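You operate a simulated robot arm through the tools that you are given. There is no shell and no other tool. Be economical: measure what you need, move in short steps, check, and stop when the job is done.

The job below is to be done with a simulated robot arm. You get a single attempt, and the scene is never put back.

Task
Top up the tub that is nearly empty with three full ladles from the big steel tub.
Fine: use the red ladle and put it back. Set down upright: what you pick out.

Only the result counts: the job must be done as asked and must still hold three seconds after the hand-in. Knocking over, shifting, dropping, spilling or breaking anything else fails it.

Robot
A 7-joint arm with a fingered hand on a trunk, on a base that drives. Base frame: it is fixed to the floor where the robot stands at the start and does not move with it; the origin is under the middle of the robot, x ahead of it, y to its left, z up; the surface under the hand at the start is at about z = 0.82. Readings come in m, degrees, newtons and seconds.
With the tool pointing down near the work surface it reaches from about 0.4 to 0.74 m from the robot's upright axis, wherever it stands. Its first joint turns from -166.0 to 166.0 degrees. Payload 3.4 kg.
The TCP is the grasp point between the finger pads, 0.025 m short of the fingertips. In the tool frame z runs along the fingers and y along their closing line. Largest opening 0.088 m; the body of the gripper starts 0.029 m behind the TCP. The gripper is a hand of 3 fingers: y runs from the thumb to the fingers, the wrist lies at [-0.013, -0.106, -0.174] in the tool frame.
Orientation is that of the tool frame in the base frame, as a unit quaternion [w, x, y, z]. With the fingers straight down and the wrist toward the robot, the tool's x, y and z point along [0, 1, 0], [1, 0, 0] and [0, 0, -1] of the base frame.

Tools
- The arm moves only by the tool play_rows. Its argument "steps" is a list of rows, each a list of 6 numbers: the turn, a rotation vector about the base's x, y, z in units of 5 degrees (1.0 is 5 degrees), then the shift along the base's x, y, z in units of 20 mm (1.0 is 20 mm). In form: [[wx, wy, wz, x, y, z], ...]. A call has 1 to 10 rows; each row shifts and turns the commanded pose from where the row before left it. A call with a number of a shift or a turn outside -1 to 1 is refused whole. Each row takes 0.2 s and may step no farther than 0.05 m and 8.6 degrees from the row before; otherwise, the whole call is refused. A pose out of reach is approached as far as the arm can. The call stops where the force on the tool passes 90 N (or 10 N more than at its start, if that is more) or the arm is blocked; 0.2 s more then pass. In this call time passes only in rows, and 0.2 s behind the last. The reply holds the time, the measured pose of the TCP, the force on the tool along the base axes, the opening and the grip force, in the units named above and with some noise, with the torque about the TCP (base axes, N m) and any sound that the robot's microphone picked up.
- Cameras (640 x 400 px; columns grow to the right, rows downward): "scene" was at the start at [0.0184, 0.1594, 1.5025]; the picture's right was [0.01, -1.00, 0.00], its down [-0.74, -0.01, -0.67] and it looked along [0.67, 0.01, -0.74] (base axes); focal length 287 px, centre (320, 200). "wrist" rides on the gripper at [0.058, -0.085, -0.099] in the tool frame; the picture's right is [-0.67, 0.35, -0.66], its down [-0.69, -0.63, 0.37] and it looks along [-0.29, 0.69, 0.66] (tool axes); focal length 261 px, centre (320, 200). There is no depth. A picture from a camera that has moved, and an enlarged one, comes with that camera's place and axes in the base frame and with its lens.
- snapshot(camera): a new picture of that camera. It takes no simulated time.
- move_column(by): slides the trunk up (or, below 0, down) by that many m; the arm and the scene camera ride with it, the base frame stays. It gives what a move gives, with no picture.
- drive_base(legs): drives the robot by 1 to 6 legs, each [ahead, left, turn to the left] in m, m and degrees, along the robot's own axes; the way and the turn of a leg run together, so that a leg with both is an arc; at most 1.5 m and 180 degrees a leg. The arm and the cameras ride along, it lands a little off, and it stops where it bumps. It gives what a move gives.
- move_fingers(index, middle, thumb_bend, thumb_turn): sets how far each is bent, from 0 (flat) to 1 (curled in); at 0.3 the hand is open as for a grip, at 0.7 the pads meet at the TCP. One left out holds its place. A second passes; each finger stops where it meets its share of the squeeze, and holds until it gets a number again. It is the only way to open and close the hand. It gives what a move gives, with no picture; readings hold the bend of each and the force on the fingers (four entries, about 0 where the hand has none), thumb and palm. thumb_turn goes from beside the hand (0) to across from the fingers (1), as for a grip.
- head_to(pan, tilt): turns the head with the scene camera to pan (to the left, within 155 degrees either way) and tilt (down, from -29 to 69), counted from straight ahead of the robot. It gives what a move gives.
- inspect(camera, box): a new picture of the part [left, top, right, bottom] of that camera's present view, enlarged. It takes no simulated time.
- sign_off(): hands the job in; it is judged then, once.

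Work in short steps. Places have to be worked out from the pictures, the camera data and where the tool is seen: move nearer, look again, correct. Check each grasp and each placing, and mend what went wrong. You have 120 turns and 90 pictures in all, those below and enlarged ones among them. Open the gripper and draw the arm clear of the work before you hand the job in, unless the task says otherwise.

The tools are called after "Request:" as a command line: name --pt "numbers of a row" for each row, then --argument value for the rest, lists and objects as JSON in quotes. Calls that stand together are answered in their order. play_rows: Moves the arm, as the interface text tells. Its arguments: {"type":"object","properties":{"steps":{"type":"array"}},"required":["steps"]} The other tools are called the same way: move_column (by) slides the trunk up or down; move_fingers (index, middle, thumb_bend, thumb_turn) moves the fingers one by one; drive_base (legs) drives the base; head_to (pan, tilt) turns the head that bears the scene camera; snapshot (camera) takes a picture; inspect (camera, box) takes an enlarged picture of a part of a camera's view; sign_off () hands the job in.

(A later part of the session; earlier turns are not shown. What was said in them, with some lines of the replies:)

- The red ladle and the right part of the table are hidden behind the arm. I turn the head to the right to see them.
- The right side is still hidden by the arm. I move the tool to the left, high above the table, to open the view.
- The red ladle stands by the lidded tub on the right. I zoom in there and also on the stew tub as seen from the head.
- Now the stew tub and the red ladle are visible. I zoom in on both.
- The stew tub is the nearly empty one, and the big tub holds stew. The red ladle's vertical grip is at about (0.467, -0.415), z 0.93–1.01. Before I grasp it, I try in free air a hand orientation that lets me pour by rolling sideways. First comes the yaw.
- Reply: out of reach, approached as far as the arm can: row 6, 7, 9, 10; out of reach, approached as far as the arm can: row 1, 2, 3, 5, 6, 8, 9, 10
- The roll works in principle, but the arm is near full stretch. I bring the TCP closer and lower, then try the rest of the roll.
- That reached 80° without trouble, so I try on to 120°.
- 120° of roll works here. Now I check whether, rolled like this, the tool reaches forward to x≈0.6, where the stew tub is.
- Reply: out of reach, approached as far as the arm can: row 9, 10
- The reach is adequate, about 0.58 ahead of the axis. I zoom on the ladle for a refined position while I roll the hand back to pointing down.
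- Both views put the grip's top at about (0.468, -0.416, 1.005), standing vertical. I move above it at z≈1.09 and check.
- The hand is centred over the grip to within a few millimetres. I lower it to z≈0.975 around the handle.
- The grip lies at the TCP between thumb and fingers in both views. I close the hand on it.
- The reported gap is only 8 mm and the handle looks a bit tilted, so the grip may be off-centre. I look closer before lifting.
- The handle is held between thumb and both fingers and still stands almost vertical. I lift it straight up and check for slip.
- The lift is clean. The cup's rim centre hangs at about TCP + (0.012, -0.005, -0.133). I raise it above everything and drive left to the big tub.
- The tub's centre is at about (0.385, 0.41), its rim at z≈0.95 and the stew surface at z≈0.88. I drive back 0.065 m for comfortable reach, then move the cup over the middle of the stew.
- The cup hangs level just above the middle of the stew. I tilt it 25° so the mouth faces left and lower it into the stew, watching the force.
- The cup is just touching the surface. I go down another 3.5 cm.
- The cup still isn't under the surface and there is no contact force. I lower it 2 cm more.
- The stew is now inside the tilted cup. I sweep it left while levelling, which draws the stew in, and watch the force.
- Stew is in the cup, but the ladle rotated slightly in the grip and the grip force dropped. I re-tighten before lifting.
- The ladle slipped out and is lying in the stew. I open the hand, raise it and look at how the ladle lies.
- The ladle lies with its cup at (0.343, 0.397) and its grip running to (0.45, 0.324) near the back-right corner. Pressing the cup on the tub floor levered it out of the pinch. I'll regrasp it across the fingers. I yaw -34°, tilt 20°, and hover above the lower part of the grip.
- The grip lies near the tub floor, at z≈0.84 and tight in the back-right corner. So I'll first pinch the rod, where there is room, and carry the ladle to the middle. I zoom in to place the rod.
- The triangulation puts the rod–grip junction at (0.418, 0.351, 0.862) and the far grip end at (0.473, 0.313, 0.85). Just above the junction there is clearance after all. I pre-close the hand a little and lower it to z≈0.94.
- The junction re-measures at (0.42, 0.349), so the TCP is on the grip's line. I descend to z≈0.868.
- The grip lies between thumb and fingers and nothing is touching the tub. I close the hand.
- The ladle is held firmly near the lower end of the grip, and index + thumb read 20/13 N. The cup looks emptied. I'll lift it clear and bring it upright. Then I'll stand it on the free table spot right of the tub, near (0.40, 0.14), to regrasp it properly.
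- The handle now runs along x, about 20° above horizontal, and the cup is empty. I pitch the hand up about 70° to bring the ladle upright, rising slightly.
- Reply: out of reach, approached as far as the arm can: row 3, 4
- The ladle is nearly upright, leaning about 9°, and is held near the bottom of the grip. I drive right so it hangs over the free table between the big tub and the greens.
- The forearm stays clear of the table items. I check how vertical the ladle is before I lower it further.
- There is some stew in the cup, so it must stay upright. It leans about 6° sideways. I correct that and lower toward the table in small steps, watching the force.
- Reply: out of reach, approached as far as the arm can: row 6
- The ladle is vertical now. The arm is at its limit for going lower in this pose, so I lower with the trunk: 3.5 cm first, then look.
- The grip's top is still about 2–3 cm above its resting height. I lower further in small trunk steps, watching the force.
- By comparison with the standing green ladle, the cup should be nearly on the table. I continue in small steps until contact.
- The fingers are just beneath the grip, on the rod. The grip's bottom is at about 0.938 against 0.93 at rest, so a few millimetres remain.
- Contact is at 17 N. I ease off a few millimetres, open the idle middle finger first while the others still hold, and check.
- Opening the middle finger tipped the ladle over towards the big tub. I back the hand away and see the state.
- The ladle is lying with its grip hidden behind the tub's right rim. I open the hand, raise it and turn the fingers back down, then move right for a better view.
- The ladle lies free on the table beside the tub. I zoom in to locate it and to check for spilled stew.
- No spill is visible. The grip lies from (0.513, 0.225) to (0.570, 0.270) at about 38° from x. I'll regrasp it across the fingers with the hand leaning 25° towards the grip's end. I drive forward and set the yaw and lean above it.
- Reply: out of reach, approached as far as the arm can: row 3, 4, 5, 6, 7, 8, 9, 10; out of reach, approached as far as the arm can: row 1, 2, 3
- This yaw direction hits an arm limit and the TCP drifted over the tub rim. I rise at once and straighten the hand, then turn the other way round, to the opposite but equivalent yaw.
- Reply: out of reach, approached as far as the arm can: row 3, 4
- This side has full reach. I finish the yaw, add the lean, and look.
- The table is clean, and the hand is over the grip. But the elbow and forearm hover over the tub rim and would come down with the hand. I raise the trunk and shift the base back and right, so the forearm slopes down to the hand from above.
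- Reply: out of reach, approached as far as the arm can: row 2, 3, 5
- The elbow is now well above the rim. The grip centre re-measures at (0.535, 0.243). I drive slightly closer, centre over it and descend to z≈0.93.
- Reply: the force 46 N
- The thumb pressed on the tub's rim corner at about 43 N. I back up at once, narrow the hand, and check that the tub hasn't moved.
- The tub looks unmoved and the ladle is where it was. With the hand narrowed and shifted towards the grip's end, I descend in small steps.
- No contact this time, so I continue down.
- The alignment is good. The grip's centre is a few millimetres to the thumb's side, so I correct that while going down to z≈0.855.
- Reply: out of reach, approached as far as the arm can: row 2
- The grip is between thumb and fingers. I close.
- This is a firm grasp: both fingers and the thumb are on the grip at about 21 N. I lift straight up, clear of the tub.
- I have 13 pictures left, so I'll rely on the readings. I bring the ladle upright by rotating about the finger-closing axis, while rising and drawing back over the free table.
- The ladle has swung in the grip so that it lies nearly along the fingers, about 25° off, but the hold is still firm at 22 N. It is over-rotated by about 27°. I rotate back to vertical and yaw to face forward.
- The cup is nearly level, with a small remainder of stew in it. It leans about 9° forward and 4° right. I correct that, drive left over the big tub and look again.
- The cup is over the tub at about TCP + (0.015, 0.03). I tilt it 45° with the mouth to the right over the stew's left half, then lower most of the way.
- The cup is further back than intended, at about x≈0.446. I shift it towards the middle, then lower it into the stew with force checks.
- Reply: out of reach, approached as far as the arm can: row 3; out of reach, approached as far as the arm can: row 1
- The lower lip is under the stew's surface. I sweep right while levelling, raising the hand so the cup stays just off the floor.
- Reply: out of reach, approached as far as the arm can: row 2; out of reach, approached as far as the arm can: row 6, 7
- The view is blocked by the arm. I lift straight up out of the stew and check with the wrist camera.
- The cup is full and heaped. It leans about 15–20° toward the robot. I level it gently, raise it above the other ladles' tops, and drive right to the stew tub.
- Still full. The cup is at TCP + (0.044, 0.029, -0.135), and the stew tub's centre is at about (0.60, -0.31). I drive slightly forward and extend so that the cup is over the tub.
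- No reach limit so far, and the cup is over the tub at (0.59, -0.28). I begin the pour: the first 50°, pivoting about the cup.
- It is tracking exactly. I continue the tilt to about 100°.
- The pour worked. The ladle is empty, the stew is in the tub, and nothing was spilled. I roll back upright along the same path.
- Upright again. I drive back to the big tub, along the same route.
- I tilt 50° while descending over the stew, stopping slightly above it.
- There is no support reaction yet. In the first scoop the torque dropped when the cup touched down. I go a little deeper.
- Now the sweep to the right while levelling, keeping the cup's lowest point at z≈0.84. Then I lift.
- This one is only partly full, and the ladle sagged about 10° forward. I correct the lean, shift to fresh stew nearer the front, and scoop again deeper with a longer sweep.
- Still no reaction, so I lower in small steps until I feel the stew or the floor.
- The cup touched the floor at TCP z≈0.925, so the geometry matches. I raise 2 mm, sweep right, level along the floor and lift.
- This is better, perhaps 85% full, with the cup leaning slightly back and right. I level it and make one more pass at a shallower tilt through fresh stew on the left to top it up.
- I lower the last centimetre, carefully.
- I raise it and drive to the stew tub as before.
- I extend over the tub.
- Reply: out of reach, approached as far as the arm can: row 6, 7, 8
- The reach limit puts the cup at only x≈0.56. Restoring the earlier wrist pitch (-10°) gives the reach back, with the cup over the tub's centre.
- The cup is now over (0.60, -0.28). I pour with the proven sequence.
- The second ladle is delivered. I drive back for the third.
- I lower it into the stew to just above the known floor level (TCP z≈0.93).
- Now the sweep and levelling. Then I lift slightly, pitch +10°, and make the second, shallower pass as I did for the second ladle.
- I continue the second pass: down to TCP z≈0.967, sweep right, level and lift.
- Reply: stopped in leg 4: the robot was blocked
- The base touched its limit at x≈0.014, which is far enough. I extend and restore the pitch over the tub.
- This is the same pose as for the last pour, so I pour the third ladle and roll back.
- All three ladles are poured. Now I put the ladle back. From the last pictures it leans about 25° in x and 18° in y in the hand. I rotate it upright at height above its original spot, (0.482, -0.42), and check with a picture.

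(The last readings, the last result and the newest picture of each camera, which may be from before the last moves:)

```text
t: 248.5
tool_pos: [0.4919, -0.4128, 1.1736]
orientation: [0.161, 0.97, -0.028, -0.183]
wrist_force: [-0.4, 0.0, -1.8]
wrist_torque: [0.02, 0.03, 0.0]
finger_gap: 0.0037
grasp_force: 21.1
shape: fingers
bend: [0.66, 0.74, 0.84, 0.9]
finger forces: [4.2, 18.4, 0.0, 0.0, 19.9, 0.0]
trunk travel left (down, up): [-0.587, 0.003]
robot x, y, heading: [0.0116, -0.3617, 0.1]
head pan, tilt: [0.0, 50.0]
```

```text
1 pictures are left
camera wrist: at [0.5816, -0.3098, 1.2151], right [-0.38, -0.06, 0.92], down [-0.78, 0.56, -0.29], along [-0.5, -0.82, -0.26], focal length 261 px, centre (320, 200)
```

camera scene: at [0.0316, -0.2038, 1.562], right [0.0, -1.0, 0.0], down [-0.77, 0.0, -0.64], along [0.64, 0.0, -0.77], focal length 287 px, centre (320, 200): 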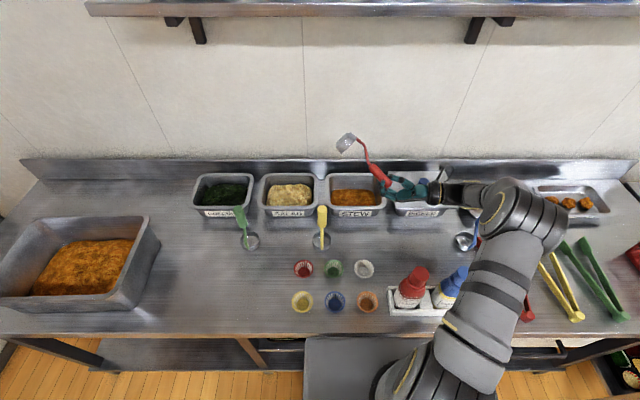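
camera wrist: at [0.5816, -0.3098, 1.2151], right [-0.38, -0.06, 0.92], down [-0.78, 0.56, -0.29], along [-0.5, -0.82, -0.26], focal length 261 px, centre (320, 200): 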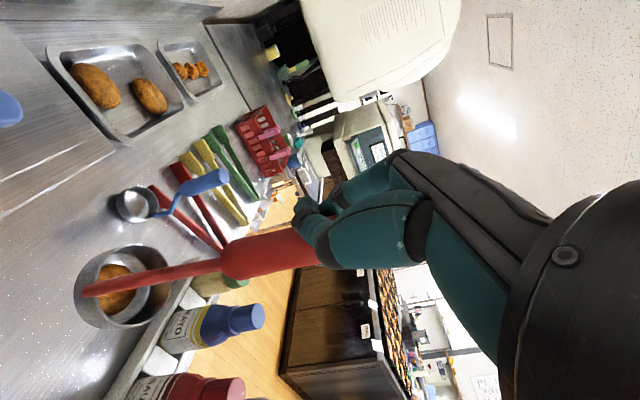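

The ladle is upright to within about 3°, but some stew is still stuck in the cup. I go back over the stew tub and pour again, further over and longer. First I undo the rotations and extend.

Request:
play_rows --pt "0.6 0 0 0 0 0.5" --pt "1 0 0 0 0 0.5" --pt "1 0 0 0 0.3 0.5" --pt "1 0 0 0 0.5 0.5" --pt "0 -1 0 0 0.7 0.5" --pt "0 -1 0 0 0.8 0.3" --pt "0 -1 0 0.5 0.8 0.2" --pt "0 -1 0 0.8 0.8 0" --pt "0 -1 0 0.9 0.8 0" --pt "0 0 0 0.9 0.3 0"

```text
t: 250.7
tool_pos: [0.5556, -0.311, 1.2338]
orientation: [0.007, 0.999, 0.0, 0.032]
wrist_force: [0.5, 0.6, -1.2]
wrist_torque: [-0.06, 0.08, 0.01]
finger_gap: 0.0033
grasp_force: 21.3
shape: fingers
bend: [0.66, 0.74, 0.84, 0.9]
finger forces: [4.4, 18.7, 0.1, 0.0, 19.7, 0.0]
trunk travel left (down, up): [-0.587, 0.003]
robot x, y, heading: [0.0147, -0.3621, 0.2]
head pan, tilt: [0.0, 50.0]
```

This is the exact pour pose. I pour again, continue beyond 120° and hold with small shakes.

Request:
play_rows --pt "1 0 0 0 -0.575 -0.175" --pt "1 0 0 0 -0.575 -0.175" --pt "1 0 0 0 -0.535 -0.275" --pt "1 0 0 0 -0.535 -0.275" --pt "1 0 0 0 -0.48 -0.365" --pt "1 0 0 0 -0.48 -0.365" --pt "1 0 0 0 -0.41 -0.44" --pt "1 0 0 0 -0.41 -0.44" --pt "1 0 0 0 -0.325 -0.505" --pt "1 0 0 0 -0.325 -0.505"

Request:
play_rows --pt "1 0 0 0 -0.235 -0.555" --pt "1 0 0 0 -0.235 -0.555" --pt "1 0 0 0 -0.135 -0.59" --pt "1 0 0 0 -0.135 -0.59" --pt "1 0 0 0 -0.03 -0.6" --pt "1 0 0 0 -0.03 -0.6" --pt "1 0 0 0 0.075 -0.6" --pt "1 0 0 0 0.075 -0.6" --pt "1 0 0 0 0.175 -0.575" --pt "1 0 0 0 0.175 -0.575"

Request:
play_rows --pt "1 0 0 0 0.275 -0.525" --pt "1 0 0 0 0.275 -0.525" --pt "1 0 0 0 0.35 -0.45" --pt "1 0 0 0 0.35 -0.45" --pt "1 0 0 0 0.4 -0.2" --pt "1 0 0 0 0.4 -0.2" --pt "1 0 0 0 0.4 0" --pt "1 0 0 0 0.4 0" --pt "0 0 0 0 0 0.3" --pt "0 0 0 0 0 -0.3"

Request:
play_rows --pt "0 0 0 0 0 0.3" --pt "0 0 0 0 0 -0.3" --pt "0 0 0 0 0 0.3" --pt "0 0 0 0 0 -0.3" --pt "0 0 0 0 0 0" --pt "0 0 0 0 0 0" --pt "0 0 0 0 0 0" --pt "0 0 0 0 0 0" --pt "0 0 0 0 0 0" --pt "0 0 0 0 0 0"

```text
t: 252.9
tool_pos: [0.5548, -0.4078, 1.1637]
orientation: [-0.418, 0.908, -0.013, 0.029]
wrist_force: [0.0, 0.9, -1.5]
wrist_torque: [-0.12, 0.06, -0.01]
finger_gap: 0.0032
grasp_force: 21.3
shape: fingers
bend: [0.65, 0.74, 0.84, 0.9]
finger forces: [6.1, 17.6, 0.0, 0.0, 18.6, 0.0]
trunk travel left (down, up): [-0.587, 0.003]
robot x, y, heading: [0.0138, -0.3574, 0.0]
head pan, tilt: [0.0, 50.0]
```

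```text
t: 255.1
tool_pos: [0.5537, -0.4118, 1.0466]
orientation: [0.762, -0.647, 0.026, -0.022]
wrist_force: [0.2, -0.9, -0.6]
wrist_torque: [-0.16, 0.05, -0.02]
finger_gap: 0.0033
grasp_force: 21.1
shape: fingers
bend: [0.64, 0.74, 0.84, 0.9]
finger forces: [7.0, 17.4, 0.0, 0.0, 18.5, 0.0]
trunk travel left (down, up): [-0.587, 0.003]
robot x, y, heading: [0.0155, -0.3646, 0.3]
head pan, tilt: [0.0, 50.0]
```

```text
t: 257.3
tool_pos: [0.5529, -0.3551, 0.9994]
orientation: [0.937, -0.348, 0.03, -0.011]
wrist_force: [-0.3, -0.6, -0.7]
wrist_torque: [-0.11, 0.08, 0.0]
finger_gap: 0.0039
grasp_force: 21.7
shape: fingers
bend: [0.64, 0.74, 0.85, 0.9]
finger forces: [5.7, 17.4, 0.0, 0.0, 19.7, 0.0]
trunk travel left (down, up): [-0.587, 0.003]
robot x, y, heading: [0.0168, -0.3639, -0.0]
head pan, tilt: [0.0, 50.0]
```

```text
t: 259.5
tool_pos: [0.5554, -0.3546, 1.0]
orientation: [0.937, -0.348, 0.031, -0.012]
wrist_force: [-0.2, 0.2, -1.6]
wrist_torque: [-0.05, 0.09, 0.03]
finger_gap: 0.0041
grasp_force: 21.4
shape: fingers
bend: [0.64, 0.74, 0.85, 0.9]
finger forces: [5.9, 17.3, 0.1, 0.0, 19.8, 0.0]
trunk travel left (down, up): [-0.587, 0.003]
robot x, y, heading: [0.0124, -0.3657, 0.1]
head pan, tilt: [0.0, 50.0]
```

I roll back upright along the same path.

Request:
play_rows --pt "-1 0 0 0 -0.4 0" --pt "-1 0 0 0 -0.4 0" --pt "-1 0 0 0 -0.4 0.2" --pt "-1 0 0 0 -0.4 0.2" --pt "-1 0 0 0 -0.35 0.45" --pt "-1 0 0 0 -0.35 0.45" --pt "-1 0 0 0 -0.275 0.525" --pt "-1 0 0 0 -0.275 0.525" --pt "-1 0 0 0 -0.175 0.575" --pt "-1 0 0 0 -0.175 0.575"

Request:
play_rows --pt "-1 0 0 0 -0.075 0.6" --pt "-1 0 0 0 -0.075 0.6" --pt "-1 0 0 0 0.03 0.6" --pt "-1 0 0 0 0.03 0.6" --pt "-1 0 0 0 0.135 0.59" --pt "-1 0 0 0 0.135 0.59" --pt "-1 0 0 0 0.235 0.555" --pt "-1 0 0 0 0.235 0.555" --pt "-1 0 0 0 0.325 0.505" --pt "-1 0 0 0 0.325 0.505"

Request:
play_rows --pt "-1 0 0 0 0.41 0.44" --pt "-1 0 0 0 0.41 0.44" --pt "-1 0 0 0 0.48 0.365" --pt "-1 0 0 0 0.48 0.365" --pt "-1 0 0 -0.8 0 0.2" --pt "-1 0 0 -0.8 0 0.1" --pt "-1 0 0 -0.8 0 0" --pt "-1 0 0 -0.8 0 0" --pt "0 0 0 -0.8 0 0" --pt "0 0 0 -0.8 0 0"

Request:
play_rows --pt "0 1 0 0.1 -0.6 0" --pt "0 1 0 0.1 -0.6 0" --pt "0 1 0 0.1 -0.6 0" --pt "0 1 0 0.1 -0.6 0" --pt "0 1 0 0.1 -0.6 -0.5" --pt "-1 0 0 0.1 -0.4 -0.5" --pt "-1 0 0 0 0 -0.5" --pt "-1 0 0 0 0 -0.5" --pt "-0.6 0 0 0 0 -0.5"

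```text
t: 261.7
tool_pos: [0.5529, -0.4191, 1.0696]
orientation: [-0.702, 0.711, -0.023, 0.023]
wrist_force: [-0.2, 0.5, -1.3]
wrist_torque: [-0.15, 0.08, 0.02]
finger_gap: 0.0039
grasp_force: 22.0
shape: fingers
bend: [0.64, 0.74, 0.85, 0.9]
finger forces: [7.2, 17.5, 0.0, 0.1, 19.5, 0.0]
trunk travel left (down, up): [-0.587, 0.003]
robot x, y, heading: [0.0154, -0.3628, 0.0]
head pan, tilt: [0.0, 50.0]
```

```text
t: 263.9
tool_pos: [0.5525, -0.3917, 1.183]
orientation: [-0.336, 0.941, -0.011, 0.03]
wrist_force: [0.4, -0.1, -1.6]
wrist_torque: [-0.1, 0.07, 0.02]
finger_gap: 0.0033
grasp_force: 21.3
shape: fingers
bend: [0.64, 0.74, 0.84, 0.9]
finger forces: [6.0, 18.0, 0.1, 0.1, 19.0, 0.1]
trunk travel left (down, up): [-0.587, 0.003]
robot x, y, heading: [0.0172, -0.3621, 0.4]
head pan, tilt: [0.0, 50.0]
```

```text
t: 266.1
tool_pos: [0.4575, -0.3583, 1.2221]
orientation: [0.007, 0.999, 0.001, 0.032]
wrist_force: [0.1, -0.4, -0.8]
wrist_torque: [-0.04, 0.05, 0.02]
finger_gap: 0.0033
grasp_force: 21.8
shape: fingers
bend: [0.65, 0.74, 0.84, 0.9]
finger forces: [4.3, 19.2, 0.0, 0.0, 19.9, 0.0]
trunk travel left (down, up): [-0.587, 0.003]
robot x, y, heading: [0.0161, -0.3629, 0.2]
head pan, tilt: [0.0, 50.0]
```

```text
t: 268.1
tool_pos: [0.4696, -0.4259, 1.1719]
orientation: [0.161, 0.97, -0.028, -0.183]
wrist_force: [-0.7, -0.5, -1.9]
wrist_torque: [-0.01, 0.02, -0.01]
finger_gap: 0.0037
grasp_force: 19.5
shape: fingers
bend: [0.71, 0.74, 0.84, 0.9]
finger forces: [3.5, 17.0, 0.0, 0.1, 18.6, 0.0]
trunk travel left (down, up): [-0.587, 0.003]
robot x, y, heading: [0.014, -0.3656, 0.2]
head pan, tilt: [0.0, 50.0]
```

The cup is over its original spot, at about (0.481, -0.42). I lower it to about 1.5 cm above the table.

Request:
play_rows --pt "0 0 0 0 0 -1" --pt "0 0 0 0 0 -1" --pt "0 0 0 0 0 -1" --pt "0 0 0 0 0 -1" --pt "0 0 0 0 0 -1" --pt "0 0 0 0 0 -1" --pt "0 0 0 0 0 -1" --pt "0 0 0 0 0 -1"

Request:
play_rows --pt "0 0 0 0 0 -0.3" --pt "0 0 0 0 0 0"

Request:
play_rows --pt "0 0 0 0 0 -0.25" --pt "0 0 0 0 0 0"

```text
t: 269.9
tool_pos: [0.4695, -0.424, 1.0111]
orientation: [0.16, 0.97, -0.028, -0.181]
wrist_force: [-0.7, 0.3, -1.5]
wrist_torque: [0.0, -0.01, -0.01]
finger_gap: 0.0038
grasp_force: 19.5
shape: fingers
bend: [0.71, 0.74, 0.84, 0.9]
finger forces: [2.9, 16.6, 0.0, 0.1, 18.6, 0.0]
trunk travel left (down, up): [-0.587, 0.003]
robot x, y, heading: [0.0103, -0.3616, 0.1]
head pan, tilt: [0.0, 50.0]
```

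```text
t: 270.5
tool_pos: [0.4714, -0.4245, 1.0061]
orientation: [0.161, 0.969, -0.028, -0.183]
wrist_force: [0.3, 0.3, -0.6]
wrist_torque: [-0.01, 0.02, -0.02]
finger_gap: 0.0038
grasp_force: 19.2
shape: fingers
bend: [0.71, 0.74, 0.84, 0.9]
finger forces: [2.9, 16.5, 0.0, 0.0, 18.5, 0.0]
trunk travel left (down, up): [-0.587, 0.003]
robot x, y, heading: [0.0136, -0.3611, 0.2]
head pan, tilt: [0.0, 50.0]
```

```text
t: 271.1
tool_pos: [0.4713, -0.4253, 1.0007]
orientation: [0.16, 0.97, -0.027, -0.182]
wrist_force: [0.7, 0.1, -1.9]
wrist_torque: [0.01, -0.04, 0.01]
finger_gap: 0.0037
grasp_force: 19.0
shape: fingers
bend: [0.71, 0.74, 0.84, 0.9]
finger forces: [2.9, 16.7, 0.0, 0.1, 18.5, 0.0]
trunk travel left (down, up): [-0.587, 0.003]
robot x, y, heading: [0.0142, -0.365, 0.3]
head pan, tilt: [0.0, 50.0]
```

I keep going down in small steps until contact.

Request:
play_rows --pt "0 0 0 0 0 -0.2" --pt "0 0 0 0 0 0"

Request:
play_rows --pt "0 0 0 0 0 -0.2" --pt "0 0 0 0 0 0"

Request:
play_rows --pt "0 0 0 0 0 -0.15" --pt "0 0 0 0 0 0"

Request:
play_rows --pt "0 0 0 0 0 -0.15" --pt "0 0 0 0 0 0"

```text
t: 271.7
tool_pos: [0.4716, -0.4263, 0.9973]
orientation: [0.16, 0.97, -0.028, -0.183]
wrist_force: [0.3, -0.6, -1.4]
wrist_torque: [-0.02, 0.01, 0.03]
finger_gap: 0.0037
grasp_force: 19.1
shape: fingers
bend: [0.71, 0.74, 0.84, 0.9]
finger forces: [2.9, 16.5, 0.0, 0.1, 18.5, 0.1]
trunk travel left (down, up): [-0.587, 0.003]
robot x, y, heading: [0.0138, -0.3644, 0.1]
head pan, tilt: [0.0, 50.0]
```

```text
t: 272.3
tool_pos: [0.4698, -0.4252, 0.9933]
orientation: [0.161, 0.97, -0.028, -0.183]
wrist_force: [-0.5, 0.4, -1.5]
wrist_torque: [0.0, 0.02, -0.03]
finger_gap: 0.0039
grasp_force: 18.6
shape: fingers
bend: [0.71, 0.74, 0.84, 0.9]
finger forces: [2.9, 16.6, 0.1, 0.1, 18.5, 0.0]
trunk travel left (down, up): [-0.587, 0.003]
robot x, y, heading: [0.0143, -0.3626, 0.5]
head pan, tilt: [0.0, 50.0]
```

```text
t: 272.9
tool_pos: [0.4694, -0.4248, 0.9904]
orientation: [0.16, 0.97, -0.027, -0.181]
wrist_force: [0.2, 0.1, 9.5]
wrist_torque: [-0.04, 0.11, -0.04]
finger_gap: 0.0044
grasp_force: 20.3
shape: fingers
bend: [0.71, 0.74, 0.85, 0.9]
finger forces: [2.9, 17.4, 0.0, 0.0, 20.4, 0.0]
trunk travel left (down, up): [-0.587, 0.003]
robot x, y, heading: [0.0111, -0.3592, 0.3]
head pan, tilt: [0.0, 50.0]
```

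```text
t: 273.5
tool_pos: [0.4691, -0.4259, 0.9879]
orientation: [0.159, 0.97, -0.027, -0.182]
wrist_force: [0.4, 0.2, 24.6]
wrist_torque: [-0.15, 0.12, 0.05]
finger_gap: 0.0055
grasp_force: 22.3
shape: fingers
bend: [0.71, 0.75, 0.87, 0.91]
finger forces: [3.5, 17.6, 0.0, 0.0, 23.5, 0.0]
trunk travel left (down, up): [-0.587, 0.003]
robot x, y, heading: [0.0122, -0.3633, 0.0]
head pan, tilt: [0.0, 50.0]
```

The cup is pressed flat on the table, with contact at TCP z≈0.990. I ease off most of the force, then release in two gentle stages.

Request:
play_rows --pt "0 0 0 0 0 0.17" --pt "0 0 0 0 0 0"

Request:
move_fingers --index 0.62 --middle 0.65 --thumb_bend 0.74

Request:
move_fingers --index 0.45 --middle 0.45 --thumb_bend 0.5

Request:
move_fingers --index 0.3 --middle 0.3 --thumb_bend 0.3

```text
t: 274.1
tool_pos: [0.4689, -0.4248, 0.9915]
orientation: [0.16, 0.97, -0.027, -0.182]
wrist_force: [-0.1, -0.5, 5.1]
wrist_torque: [-0.03, 0.1, -0.02]
finger_gap: 0.0047
grasp_force: 21.7
shape: fingers
bend: [0.71, 0.74, 0.85, 0.91]
finger forces: [2.8, 18.9, 0.0, 0.0, 21.9, 0.0]
trunk travel left (down, up): [-0.587, 0.003]
robot x, y, heading: [0.0124, -0.3657, 0.3]
head pan, tilt: [0.0, 50.0]
```

```text
t: 275.1
tool_pos: [0.4703, -0.4252, 0.9909]
orientation: [0.159, 0.97, -0.027, -0.182]
wrist_force: [-0.1, -0.3, 0.8]
wrist_torque: [0.0, -0.02, 0.03]
finger_gap: 0.0007
grasp_force: 0.0
shape: fingers
bend: [0.62, 0.65, 0.74, 0.97]
finger forces: [0.0, 0.0, 0.1, 0.0, 0.1, 0.1]
trunk travel left (down, up): [-0.587, 0.003]
robot x, y, heading: [0.0133, -0.3642, 0.0]
head pan, tilt: [0.0, 50.0]
```

```text
t: 276.1
tool_pos: [0.4708, -0.4262, 0.9896]
orientation: [0.16, 0.97, -0.027, -0.183]
wrist_force: [0.7, -0.6, 0.1]
wrist_torque: [-0.01, 0.0, 0.02]
finger_gap: 0.0468
grasp_force: 0.1
shape: fingers
bend: [0.45, 0.45, 0.5, 0.97]
finger forces: [0.1, 0.0, 0.1, 0.0, 0.0, 0.1]
trunk travel left (down, up): [-0.587, 0.003]
robot x, y, heading: [0.0175, -0.3644, 0.1]
head pan, tilt: [0.0, 50.0]
```

```text
t: 277.1
tool_pos: [0.4711, -0.4251, 0.9904]
orientation: [0.16, 0.97, -0.027, -0.182]
wrist_force: [0.7, -0.3, 0.9]
wrist_torque: [-0.01, 0.0, 0.01]
finger_gap: 0.0843
grasp_force: 0.1
shape: fingers
bend: [0.3, 0.3, 0.3, 0.97]
finger forces: [0.0, 0.1, 0.0, 0.0, 0.0, 0.0]
trunk travel left (down, up): [-0.587, 0.003]
robot x, y, heading: [0.014, -0.3623, 0.0]
head pan, tilt: [0.0, 50.0]
```

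Released with no contact forces. I withdraw along the fingers' own axis, then up.

Request:
play_rows --pt "0 0 0 0.2 0.16 0.5" --pt "0 0 0 0.2 0.16 0.5" --pt "0 0 0 0.36 0.3 0.88" --pt "0 0 0 0.36 0.3 0.88" --pt "0 0 0 0.36 0.3 0.88" --pt "0 0 0 0.2 0.2 1" --pt "0 0 0 0 0 1" --pt "0 0 0 0 0 1" --pt "0 0 0 -0.3 0.3 1" --pt "0 0 0 -0.5 0.8 1"

Request:
play_rows --pt "1 0 0 -0.5 1 0" --pt "1 0 0 -0.5 1 0" --pt "1 0 0 -0.5 1 0" --pt "0 -1 0 -0.5 1 0" --pt "0 -1 0 -0.5 1 0" --pt "0 -1 0 -0.5 1 0" --pt "0 -1 0 -0.5 1 0" --pt "0 0 0 -0.5 1 0"

Request:
head_to --pan -8 --tilt 48

```text
t: 279.3
tool_pos: [0.4869, -0.3731, 1.1631]
orientation: [0.16, 0.97, -0.028, -0.183]
wrist_force: [-0.6, -0.4, -0.4]
wrist_torque: [-0.01, 0.0, 0.02]
finger_gap: 0.0844
grasp_force: 0.0
shape: fingers
bend: [0.3, 0.3, 0.3, 0.97]
finger forces: [0.1, 0.0, 0.1, 0.1, 0.0, 0.1]
trunk travel left (down, up): [-0.587, 0.003]
robot x, y, heading: [0.0157, -0.3597, 0.3]
head pan, tilt: [0.0, 50.0]
```

```text
t: 281.1
tool_pos: [0.4073, -0.2131, 1.1635]
orientation: [0.03, 0.999, -0.009, -0.011]
wrist_force: [-0.3, -0.4, 0.8]
wrist_torque: [-0.01, 0.04, -0.04]
finger_gap: 0.0843
grasp_force: 0.0
shape: fingers
bend: [0.3, 0.3, 0.3, 0.97]
finger forces: [0.0, 0.0, 0.0, 0.0, 0.0, 0.0]
trunk travel left (down, up): [-0.587, 0.003]
robot x, y, heading: [0.0118, -0.3658, 0.1]
head pan, tilt: [0.0, 50.0]
```

```text
t: 281.8
tool_pos: [0.4076, -0.2148, 1.1643]
orientation: [0.03, 0.999, -0.009, -0.011]
wrist_force: [0.0, 0.4, -0.1]
wrist_torque: [-0.04, 0.01, -0.04]
finger_gap: 0.0844
grasp_force: 0.1
shape: fingers
bend: [0.3, 0.3, 0.3, 0.97]
finger forces: [0.1, 0.0, 0.0, 0.0, 0.0, 0.0]
trunk travel left (down, up): [-0.587, 0.003]
robot x, y, heading: [0.0112, -0.3649, -0.0]
head pan, tilt: [-8.0, 48.0]
```

I use the last picture with the wrist camera, which now faces the ladle and the stew tub.

Request:
snapshot --camera "wrist"

```text
0 pictures are left
camera wrist: at [0.469, -0.125, 1.2575], right [-0.66, -0.3, 0.69], down [-0.68, 0.62, -0.39], along [-0.31, -0.73, -0.61], focal length 261 px, centre (320, 200)
```

wrist: 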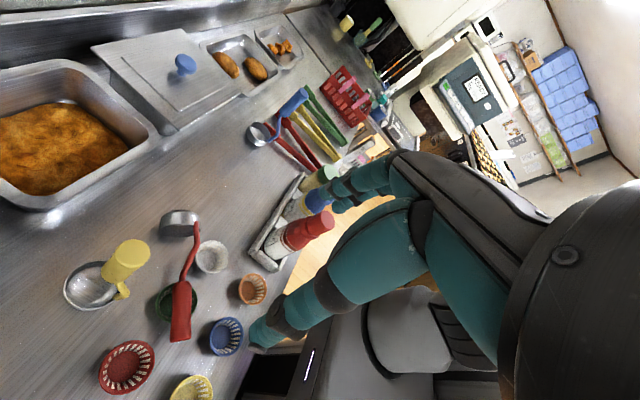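

The ladle has toppled: its cup is at about (0.464, -0.335) and its grip rests across the green cup, near (0.378, -0.219). I'm out of pictures but have exact numbers. I will re-pick it gently near the grip's end, let it hang vertical and re-place it, using force and torque to judge. First I back off and set the yaw so the fingers close across the grip.

Request:
drive_base --legs '[[-0.06, 0, 0]]'

Request:
play_rows --pt "0.69 -0.25 0 0 0 0" --pt "0 0 1 0 0 0" --pt "0 0 1 0 0 0" --pt "0 0 1 0 0 0" --pt "0 0 1 0 0 0" --pt "0 0 1 0 0 0" --pt "0 0 1 0 0 0" --pt "0 0 1 0 0 0" --pt "0 0 1 0 0 0" --pt "0 0 1 0 0 0"

Request:
play_rows --pt "0 0 1 0 0 0" --pt "0 0 1 0 0 0" --pt "0 0 1 0 0 0" --pt "0 0 1 0 0 0" --pt "0 0 1 0 0 0" --pt "0 0 1 0 0 0" --pt "0 0 1 0 0 0" --pt "0 0 1 0 0 0" --pt "0 0 1 0 0 0" --pt "0 0 1 0 0 0"

Request:
play_rows --pt "0 0 1 0.3 0 0" --pt "0 0 1 0.3 0 0" --pt "0 0 1 0.3 0 0" --pt "0 0 1 0.2 0 0" --pt "0 0 1 0.2 0 0" --pt "0 0 1 0.2 0 0" --pt "0 0 0.6 0 0 0"

```text
t: 282.8
tool_pos: [0.3461, -0.2135, 1.1637]
orientation: [0.03, 0.999, -0.01, -0.011]
wrist_force: [-1.2, 0.3, 0.3]
wrist_torque: [0.02, 0.0, 0.02]
finger_gap: 0.0844
grasp_force: 0.1
shape: fingers
bend: [0.3, 0.3, 0.3, 0.97]
finger forces: [0.1, 0.0, 0.0, 0.0, 0.0, 0.1]
trunk travel left (down, up): [-0.587, 0.003]
robot x, y, heading: [-0.0447, -0.3615, 0.4]
head pan, tilt: [-8.0, 48.0]
```

```text
t: 285.0
tool_pos: [0.3472, -0.2138, 1.1634]
orientation: [0.002, 0.927, 0.375, -0.001]
wrist_force: [-0.1, -0.7, -0.4]
wrist_torque: [0.01, 0.05, 0.0]
finger_gap: 0.0846
grasp_force: 0.0
shape: fingers
bend: [0.3, 0.3, 0.3, 0.97]
finger forces: [0.1, 0.0, 0.0, 0.0, 0.0, 0.0]
trunk travel left (down, up): [-0.587, 0.003]
robot x, y, heading: [-0.0446, -0.3625, 0.2]
head pan, tilt: [-8.0, 48.0]
```

```text
t: 287.2
tool_pos: [0.3479, -0.2141, 1.1651]
orientation: [0.001, 0.682, 0.732, 0.0]
wrist_force: [0.2, 0.1, 0.3]
wrist_torque: [0.05, 0.03, -0.02]
finger_gap: 0.0845
grasp_force: 0.1
shape: fingers
bend: [0.3, 0.3, 0.3, 0.97]
finger forces: [0.0, 0.0, 0.1, 0.1, 0.1, 0.0]
trunk travel left (down, up): [-0.587, 0.003]
robot x, y, heading: [-0.0479, -0.3676, 0.0]
head pan, tilt: [-8.0, 48.0]
```

```text
t: 288.8
tool_pos: [0.3778, -0.2132, 1.1634]
orientation: [0.002, 0.445, 0.895, 0.001]
wrist_force: [-0.1, -0.3, -0.6]
wrist_torque: [0.0, -0.02, 0.02]
finger_gap: 0.0844
grasp_force: 0.1
shape: fingers
bend: [0.3, 0.3, 0.3, 0.97]
finger forces: [0.0, 0.0, 0.1, 0.0, 0.0, 0.0]
trunk travel left (down, up): [-0.587, 0.003]
robot x, y, heading: [-0.0468, -0.3636, -0.1]
head pan, tilt: [-8.0, 48.0]
```

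The yaw is right. I descend over the grip, stopping to read the force.

Request:
play_rows --pt "0 0 0 0 -0.3 -1" --pt "0 0 0 0 0 -1" --pt "0 0 0 0 0 -1" --pt "0 0 0 0 0 -1" --pt "0 0 0 0 0 -1" --pt "0 0 0 0 0 -1" --pt "0 0 0 0 0 -1" --pt "0 0 0 0 0 -1" --pt "0 0 0 0 0 -1" --pt "0 0 0 0 0 -1"

Request:
play_rows --pt "0 0 0 0 0 -1" --pt "0 0 0 0 0 -1" --pt "0 0 0 0 0 -1" --pt "0 0 0 0 0 -1"

```text
t: 291.0
tool_pos: [0.3786, -0.2219, 0.9651]
orientation: [0.001, 0.447, 0.895, 0.0]
wrist_force: [0.3, -0.6, 0.5]
wrist_torque: [0.04, 0.0, 0.02]
finger_gap: 0.0845
grasp_force: 0.0
shape: fingers
bend: [0.3, 0.3, 0.3, 0.97]
finger forces: [0.0, 0.1, 0.1, 0.0, 0.0, 0.0]
trunk travel left (down, up): [-0.587, 0.003]
robot x, y, heading: [-0.0475, -0.3624, 0.3]
head pan, tilt: [-8.0, 48.0]
```

```text
t: 292.0
tool_pos: [0.3775, -0.2212, 0.8844]
orientation: [0.002, 0.446, 0.895, 0.002]
wrist_force: [0.2, 0.1, -0.6]
wrist_torque: [0.02, 0.03, -0.01]
finger_gap: 0.0845
grasp_force: 0.0
shape: fingers
bend: [0.3, 0.3, 0.3, 0.97]
finger forces: [0.1, 0.0, 0.0, 0.0, 0.0, 0.1]
trunk travel left (down, up): [-0.587, 0.003]
robot x, y, heading: [-0.0445, -0.3637, 0.1]
head pan, tilt: [-8.0, 48.0]
```

No contact on the way down. I close moderately and read whether the grip is between the fingers.

Request:
move_fingers --index 0.72 --middle 0.72 --thumb_bend 0.72

```text
t: 293.0
tool_pos: [0.3782, -0.2215, 0.8856]
orientation: [0.001, 0.446, 0.895, 0.001]
wrist_force: [0.0, 0.0, -0.1]
wrist_torque: [-0.03, -0.02, 0.0]
finger_gap: 0.0148
grasp_force: 10.0
shape: fingers
bend: [0.71, 0.66, 0.61, 0.96]
finger forces: [6.4, 3.6, 0.1, 0.1, 9.9, 0.1]
trunk travel left (down, up): [-0.587, 0.003]
robot x, y, heading: [-0.0442, -0.3648, 0.3]
head pan, tilt: [-8.0, 48.0]
```

It is held at 10 N, with both fingers and thumb on it. I lift slowly and read the torque to see how it hangs.

Request:
play_rows --pt "0 0 0 0 0 0.5" --pt "0 0 0 0 0 0.7" --pt "0 0 0 0 0 1" --pt "0 0 0 0 0 1" --pt "0 0 0 0 0 1" --pt "0 0 0 0 0 1" --pt "0 0 0 0 0 1" --pt "0 0 0 0 0 1"

Request:
play_rows --pt "0 0 0 0 0 1" --pt "0 0 0 0 0 1" --pt "0 0 0 0 0 0"

Request:
play_rows --pt "0 0 0 0 0 0"

Request:
play_rows --pt "0 0 0 0 0 0"

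Request:
play_rows --pt "0 0 0 0 0 0"

```text
t: 294.8
tool_pos: [0.3784, -0.2199, 1.0284]
orientation: [0.0, 0.446, 0.895, 0.0]
wrist_force: [0.3, 0.9, -1.4]
wrist_torque: [0.01, 0.01, -0.02]
finger_gap: 0.014
grasp_force: 7.6
shape: fingers
bend: [0.71, 0.72, 0.63, 0.97]
finger forces: [7.0, 0.1, 0.0, 0.0, 7.0, 0.0]
trunk travel left (down, up): [-0.587, 0.003]
robot x, y, heading: [-0.0466, -0.3634, 0.1]
head pan, tilt: [-8.0, 48.0]
```

```text
t: 295.6
tool_pos: [0.3774, -0.2209, 1.0694]
orientation: [0.001, 0.447, 0.895, 0.001]
wrist_force: [-0.8, 0.1, -1.2]
wrist_torque: [0.05, 0.01, 0.0]
finger_gap: 0.0138
grasp_force: 6.8
shape: fingers
bend: [0.71, 0.72, 0.63, 0.97]
finger forces: [6.9, 0.0, 0.1, 0.0, 6.8, 0.0]
trunk travel left (down, up): [-0.587, 0.003]
robot x, y, heading: [-0.0464, -0.3635, 0.1]
head pan, tilt: [-8.0, 48.0]
```

```text
t: 296.0
tool_pos: [0.3772, -0.2206, 1.0695]
orientation: [0.002, 0.446, 0.895, 0.0]
wrist_force: [0.0, -0.5, -1.1]
wrist_torque: [-0.01, 0.0, -0.01]
finger_gap: 0.0139
grasp_force: 6.7
shape: fingers
bend: [0.71, 0.72, 0.63, 0.97]
finger forces: [6.9, 0.1, 0.0, 0.0, 6.9, 0.0]
trunk travel left (down, up): [-0.587, 0.003]
robot x, y, heading: [-0.0427, -0.3597, -0.1]
head pan, tilt: [-8.0, 48.0]
```

```text
t: 296.4
tool_pos: [0.3772, -0.2202, 1.0688]
orientation: [0.002, 0.446, 0.895, 0.0]
wrist_force: [-0.6, 0.0, -0.9]
wrist_torque: [0.01, 0.02, 0.01]
finger_gap: 0.0141
grasp_force: 6.6
shape: fingers
bend: [0.71, 0.72, 0.63, 0.97]
finger forces: [6.8, 0.1, 0.0, 0.0, 6.8, 0.1]
trunk travel left (down, up): [-0.587, 0.003]
robot x, y, heading: [-0.0481, -0.3635, 0.1]
head pan, tilt: [-8.0, 48.0]
```

```text
t: 296.8
tool_pos: [0.3773, -0.2213, 1.0687]
orientation: [0.0, 0.446, 0.895, 0.002]
wrist_force: [-0.8, 0.5, -1.4]
wrist_torque: [0.02, 0.0, 0.0]
finger_gap: 0.0138
grasp_force: 6.8
shape: fingers
bend: [0.71, 0.72, 0.63, 0.97]
finger forces: [6.9, 0.1, 0.0, 0.0, 6.9, 0.0]
trunk travel left (down, up): [-0.587, 0.003]
robot x, y, heading: [-0.0478, -0.3626, 0.2]
head pan, tilt: [-8.0, 48.0]
```

The torque is near zero and the load is about 1.2 N, so the ladle hangs freely and vertically from thumb and index. I carry it to its place with smooth small steps.

Request:
play_rows --pt "0 0 0 0 -0.3 0.5" --pt "0 0 0 0.2 -0.7 0.5" --pt "0 0 0 0.5 -1 0" --pt "0 0 0 0.5 -1 0" --pt "0 0 0 0.6 -1 0" --pt "0 0 0 0.6 -1 0" --pt "0 0 0 0.6 -1 0" --pt "0 0 0 0.6 -1 0" --pt "0 0 0 0.6 -1 0" --pt "0 0 0 0.4 -1 0"

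Request:
play_rows --pt "0 0 0 0.1 -0.5 0" --pt "0 0 0 0 -0.3 0" --pt "0 0 0 0 0 0" --pt "0 0 0 0 0 -0.5" --pt "0 0 0 0 0 -0.8" --pt "0 0 0 0 0 -0.8" --pt "0 0 0 0 0 -0.5"

Request:
play_rows --pt "0 0 0 0 0 -0.4" --pt "0 0 0 0 0 0"

```text
t: 299.0
tool_pos: [0.4689, -0.4009, 1.0888]
orientation: [0.0, 0.445, 0.895, 0.001]
wrist_force: [-0.1, -0.8, -1.3]
wrist_torque: [-0.01, 0.04, 0.0]
finger_gap: 0.0139
grasp_force: 7.3
shape: fingers
bend: [0.71, 0.72, 0.63, 0.97]
finger forces: [7.0, 0.0, 0.1, 0.0, 6.8, 0.0]
trunk travel left (down, up): [-0.587, 0.003]
robot x, y, heading: [-0.048, -0.3642, 0.1]
head pan, tilt: [-8.0, 48.0]
```

```text
t: 300.6
tool_pos: [0.4712, -0.4171, 1.0363]
orientation: [0.001, 0.446, 0.895, 0.0]
wrist_force: [-0.4, -0.2, -1.2]
wrist_torque: [-0.02, 0.0, 0.0]
finger_gap: 0.0138
grasp_force: 6.8
shape: fingers
bend: [0.71, 0.72, 0.63, 0.97]
finger forces: [6.8, 0.1, 0.1, 0.0, 6.8, 0.0]
trunk travel left (down, up): [-0.587, 0.003]
robot x, y, heading: [-0.0452, -0.3624, 0.3]
head pan, tilt: [-8.0, 48.0]
```

```text
t: 301.2
tool_pos: [0.4703, -0.4163, 1.0265]
orientation: [0.001, 0.446, 0.895, 0.001]
wrist_force: [0.4, 0.7, -1.0]
wrist_torque: [0.03, -0.06, -0.02]
finger_gap: 0.0139
grasp_force: 7.1
shape: fingers
bend: [0.71, 0.72, 0.63, 0.97]
finger forces: [6.9, 0.0, 0.0, 0.0, 6.8, 0.0]
trunk travel left (down, up): [-0.587, 0.003]
robot x, y, heading: [-0.0455, -0.3605, 0.2]
head pan, tilt: [-8.0, 48.0]
```

I step down to find the table.

Request:
play_rows --pt "0 0 0 0 0 -0.3" --pt "0 0 0 0 0 0"

Request:
play_rows --pt "0 0 0 0 0 -0.25" --pt "0 0 0 0 0 0"

Request:
play_rows --pt "0 0 0 0 0 -0.25" --pt "0 0 0 0 0 0"

Request:
play_rows --pt "0 0 0 0 0 -0.2" --pt "0 0 0 0 0 0"

```text
t: 301.8
tool_pos: [0.4719, -0.4154, 1.0227]
orientation: [0.001, 0.447, 0.894, 0.001]
wrist_force: [0.1, 0.8, -0.9]
wrist_torque: [-0.01, 0.0, 0.03]
finger_gap: 0.0137
grasp_force: 7.0
shape: fingers
bend: [0.71, 0.72, 0.63, 0.97]
finger forces: [6.9, 0.1, 0.0, 0.0, 6.8, 0.0]
trunk travel left (down, up): [-0.587, 0.003]
robot x, y, heading: [-0.0441, -0.3636, -0.1]
head pan, tilt: [-8.0, 48.0]
```

```text
t: 302.4
tool_pos: [0.4708, -0.4162, 1.0182]
orientation: [0.0, 0.446, 0.895, 0.0]
wrist_force: [-0.4, 0.4, -1.8]
wrist_torque: [0.01, -0.01, 0.03]
finger_gap: 0.0137
grasp_force: 7.4
shape: fingers
bend: [0.71, 0.72, 0.63, 0.97]
finger forces: [6.9, 0.0, 0.0, 0.0, 6.8, 0.1]
trunk travel left (down, up): [-0.587, 0.003]
robot x, y, heading: [-0.0472, -0.3618, 0.0]
head pan, tilt: [-8.0, 48.0]
```

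```text
t: 303.0
tool_pos: [0.4706, -0.4145, 1.0139]
orientation: [0.001, 0.446, 0.895, 0.001]
wrist_force: [-0.3, -0.4, -0.9]
wrist_torque: [0.01, -0.02, -0.02]
finger_gap: 0.0139
grasp_force: 6.7
shape: fingers
bend: [0.71, 0.72, 0.63, 0.97]
finger forces: [7.0, 0.1, 0.0, 0.0, 6.7, 0.0]
trunk travel left (down, up): [-0.587, 0.003]
robot x, y, heading: [-0.0457, -0.3638, 0.2]
head pan, tilt: [-8.0, 48.0]
```

```text
t: 303.6
tool_pos: [0.4728, -0.4158, 1.008]
orientation: [0.001, 0.446, 0.895, 0.0]
wrist_force: [0.7, 0.3, -1.9]
wrist_torque: [0.05, -0.07, -0.01]
finger_gap: 0.0137
grasp_force: 6.6
shape: fingers
bend: [0.71, 0.72, 0.63, 0.97]
finger forces: [6.9, 0.0, 0.0, 0.0, 6.8, 0.0]
trunk travel left (down, up): [-0.587, 0.003]
robot x, y, heading: [-0.0456, -0.361, 0.3]
head pan, tilt: [-8.0, 48.0]
```

Not there yet, so I continue.

Request:
play_rows --pt "0 0 0 0 0 -0.2" --pt "0 0 0 0 0 0"

Request:
play_rows --pt "0 0 0 0 0 -0.2" --pt "0 0 0 0 0 0"

Request:
play_rows --pt "0 0 0 0 0 -0.2" --pt "0 0 0 0 0 0"

Request:
play_rows --pt "0 0 0 0 0 -0.2" --pt "0 0 0 0 0 0"

```text
t: 304.2
tool_pos: [0.4715, -0.4151, 1.0025]
orientation: [0.001, 0.446, 0.895, 0.001]
wrist_force: [-1.0, 0.4, -0.2]
wrist_torque: [0.01, 0.01, 0.0]
finger_gap: 0.0138
grasp_force: 6.6
shape: fingers
bend: [0.71, 0.72, 0.63, 0.97]
finger forces: [6.8, 0.1, 0.0, 0.0, 6.9, 0.1]
trunk travel left (down, up): [-0.587, 0.003]
robot x, y, heading: [-0.0452, -0.3609, 0.1]
head pan, tilt: [-8.0, 48.0]
```

```text
t: 304.8
tool_pos: [0.4713, -0.416, 1.0006]
orientation: [0.002, 0.447, 0.895, 0.001]
wrist_force: [0.3, -0.4, 13.1]
wrist_torque: [0.06, 0.1, -0.01]
finger_gap: 0.0132
grasp_force: 9.3
shape: fingers
bend: [0.71, 0.72, 0.64, 0.97]
finger forces: [8.8, 0.0, 0.0, 0.0, 9.5, 0.0]
trunk travel left (down, up): [-0.587, 0.003]
robot x, y, heading: [-0.0493, -0.3619, 0.2]
head pan, tilt: [-8.0, 48.0]
```

```text
t: 305.4
tool_pos: [0.4709, -0.4155, 0.9981]
orientation: [0.002, 0.446, 0.895, 0.001]
wrist_force: [-0.4, -0.6, 20.5]
wrist_torque: [0.08, 0.18, 0.01]
finger_gap: 0.013
grasp_force: 10.4
shape: fingers
bend: [0.71, 0.72, 0.64, 0.97]
finger forces: [9.7, 0.0, 0.0, 0.0, 10.8, 0.0]
trunk travel left (down, up): [-0.587, 0.003]
robot x, y, heading: [-0.0453, -0.3597, -0.1]
head pan, tilt: [-8.0, 48.0]
```

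```text
t: 306.0
tool_pos: [0.4699, -0.4167, 0.9928]
orientation: [0.001, 0.446, 0.895, 0.001]
wrist_force: [-0.8, 0.5, 17.9]
wrist_torque: [0.06, 0.1, 0.0]
finger_gap: 0.0129
grasp_force: 9.8
shape: fingers
bend: [0.71, 0.72, 0.64, 0.97]
finger forces: [9.3, 0.0, 0.0, 0.1, 10.3, 0.0]
trunk travel left (down, up): [-0.587, 0.003]
robot x, y, heading: [-0.0428, -0.3614, -0.1]
head pan, tilt: [-8.0, 48.0]
```

The cup is seated flat: contact at TCP z≈1.000, and pressing made the grip slide in the pinch. I relieve the pressure by a millimetre and open gently in small, equal steps.

Request:
play_rows --pt "0 0 0 0 0 0.08" --pt "0 0 0 0 0 0"

Request:
move_fingers --index 0.66 --middle 0.62 --thumb_bend 0.59

Request:
move_fingers --index 0.58 --middle 0.54 --thumb_bend 0.51

Request:
move_fingers --index 0.3 --middle 0.3 --thumb_bend 0.3

```text
t: 306.6
tool_pos: [0.4708, -0.4173, 0.9931]
orientation: [0.001, 0.446, 0.895, 0.0]
wrist_force: [-0.5, 0.3, 11.5]
wrist_torque: [0.06, 0.09, 0.02]
finger_gap: 0.0128
grasp_force: 9.1
shape: fingers
bend: [0.71, 0.72, 0.64, 0.97]
finger forces: [8.5, 0.1, 0.1, 0.1, 9.2, 0.0]
trunk travel left (down, up): [-0.587, 0.003]
robot x, y, heading: [-0.0463, -0.363, 0.0]
head pan, tilt: [-8.0, 48.0]
```

```text
t: 307.6
tool_pos: [0.4717, -0.416, 0.9922]
orientation: [0.002, 0.446, 0.895, 0.0]
wrist_force: [0.0, -0.5, -1.4]
wrist_torque: [-0.01, 0.01, 0.0]
finger_gap: 0.0162
grasp_force: 1.2
shape: fingers
bend: [0.65, 0.62, 0.58, 0.97]
finger forces: [0.6, 0.1, 0.0, 0.0, 0.3, 0.0]
trunk travel left (down, up): [-0.587, 0.003]
robot x, y, heading: [-0.0479, -0.3617, 0.2]
head pan, tilt: [-8.0, 48.0]
```

```text
t: 308.6
tool_pos: [0.4711, -0.4156, 0.9932]
orientation: [0.001, 0.447, 0.895, 0.001]
wrist_force: [-1.1, -0.2, -0.2]
wrist_torque: [0.02, 0.0, 0.0]
finger_gap: 0.0325
grasp_force: 0.1
shape: fingers
bend: [0.57, 0.54, 0.51, 0.97]
finger forces: [0.0, 0.0, 0.1, 0.0, 0.0, 0.0]
trunk travel left (down, up): [-0.587, 0.003]
robot x, y, heading: [-0.0469, -0.3653, -0.0]
head pan, tilt: [-8.0, 48.0]
```

```text
t: 309.6
tool_pos: [0.4723, -0.4161, 0.9941]
orientation: [0.002, 0.446, 0.895, 0.001]
wrist_force: [0.3, 1.3, -0.3]
wrist_torque: [0.01, -0.02, 0.0]
finger_gap: 0.084
grasp_force: 0.0
shape: fingers
bend: [0.3, 0.3, 0.3, 0.97]
finger forces: [0.1, 0.1, 0.1, 0.0, 0.0, 0.1]
trunk travel left (down, up): [-0.587, 0.003]
robot x, y, heading: [-0.052, -0.3591, 0.1]
head pan, tilt: [-8.0, 48.0]
```

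The release was even and all forces are zero. I withdraw straight up, then clear of the table.

Request:
play_rows --pt "0 0 0 0 0 0.4" --pt "0 0 0 0 0 0.6" --pt "0 0 0 0 0 0.8" --pt "0 0 0 0 0 1" --pt "0 0 0 0 0 1" --pt "0 0 0 0 0 1" --pt "0 0 0 0 0 1" --pt "0 0 0 0 0 1" --pt "0 0 0 0 0 1" --pt "0 0 0 0 0 1"

Request:
play_rows --pt "0 0 0 -0.5 0.5 0.5" --pt "0 0 0 -0.5 0.5 0.5" --pt "0 0 0 -0.5 0.5 0" --pt "0 0 0 -0.5 0.5 0"

Request:
drive_base --legs '[[-0.2, 0, 0]]'

```text
t: 311.8
tool_pos: [0.4705, -0.4156, 1.171]
orientation: [0.001, 0.446, 0.895, 0.0]
wrist_force: [-0.6, -1.3, -0.1]
wrist_torque: [0.0, 0.01, 0.04]
finger_gap: 0.0843
grasp_force: 0.0
shape: fingers
bend: [0.3, 0.3, 0.3, 0.97]
finger forces: [0.0, 0.1, 0.1, 0.0, 0.0, 0.0]
trunk travel left (down, up): [-0.587, 0.003]
robot x, y, heading: [-0.0458, -0.3633, 0.2]
head pan, tilt: [-8.0, 48.0]
```

```text
t: 312.8
tool_pos: [0.4296, -0.3775, 1.1894]
orientation: [0.001, 0.446, 0.895, 0.0]
wrist_force: [0.1, 0.5, 0.3]
wrist_torque: [0.0, 0.01, 0.01]
finger_gap: 0.0844
grasp_force: 0.0
shape: fingers
bend: [0.3, 0.3, 0.3, 0.97]
finger forces: [0.1, 0.0, 0.1, 0.0, 0.0, 0.1]
trunk travel left (down, up): [-0.587, 0.003]
robot x, y, heading: [-0.0475, -0.361, 0.2]
head pan, tilt: [-8.0, 48.0]
```

```text
t: 314.4
tool_pos: [0.2306, -0.3777, 1.1892]
orientation: [0.0, 0.446, 0.895, 0.0]
wrist_force: [-0.2, 0.0, 0.3]
wrist_torque: [-0.01, -0.03, 0.0]
finger_gap: 0.0842
grasp_force: 0.1
shape: fingers
bend: [0.3, 0.3, 0.3, 0.97]
finger forces: [0.0, 0.1, 0.1, 0.0, 0.0, 0.0]
trunk travel left (down, up): [-0.587, 0.003]
robot x, y, heading: [-0.2439, -0.3637, -0.3]
head pan, tilt: [-8.0, 48.0]
```

The hand is open and empty, and the arm is clear of the work. I hand the job in.

Request:
sign_off

```text
The job is handed in.
```

I poured three ladles of stew from the big tub into the stew tub and put the red ladle back at about its original spot, but I couldn't confirm every part of the result.

- **Fill:** The first ladle was heaped. A picture of the second showed it about 85% full before one more top-up pass. I scooped the third the same way without a picture. Some stew stuck in the cup after the third pour, so I poured again over the tub.
- **Ladle mishaps:** The ladle slipped into the big tub once and tipped over on the table once, and I picked it up both times. On my first try at putting it back it fell across the small green cup. The last picture showed it there, and the green cup looked to be still in its row.
- **Final placement:** I had no pictures left when I put it back the second time. The readings suggest it is standing upright, but I did not see it.
- **Contact with other things:** The thumb pressed on the big tub's rim at about 43 N, and the base touched something at the table once. Nothing looked moved or spilled in the pictures I took.
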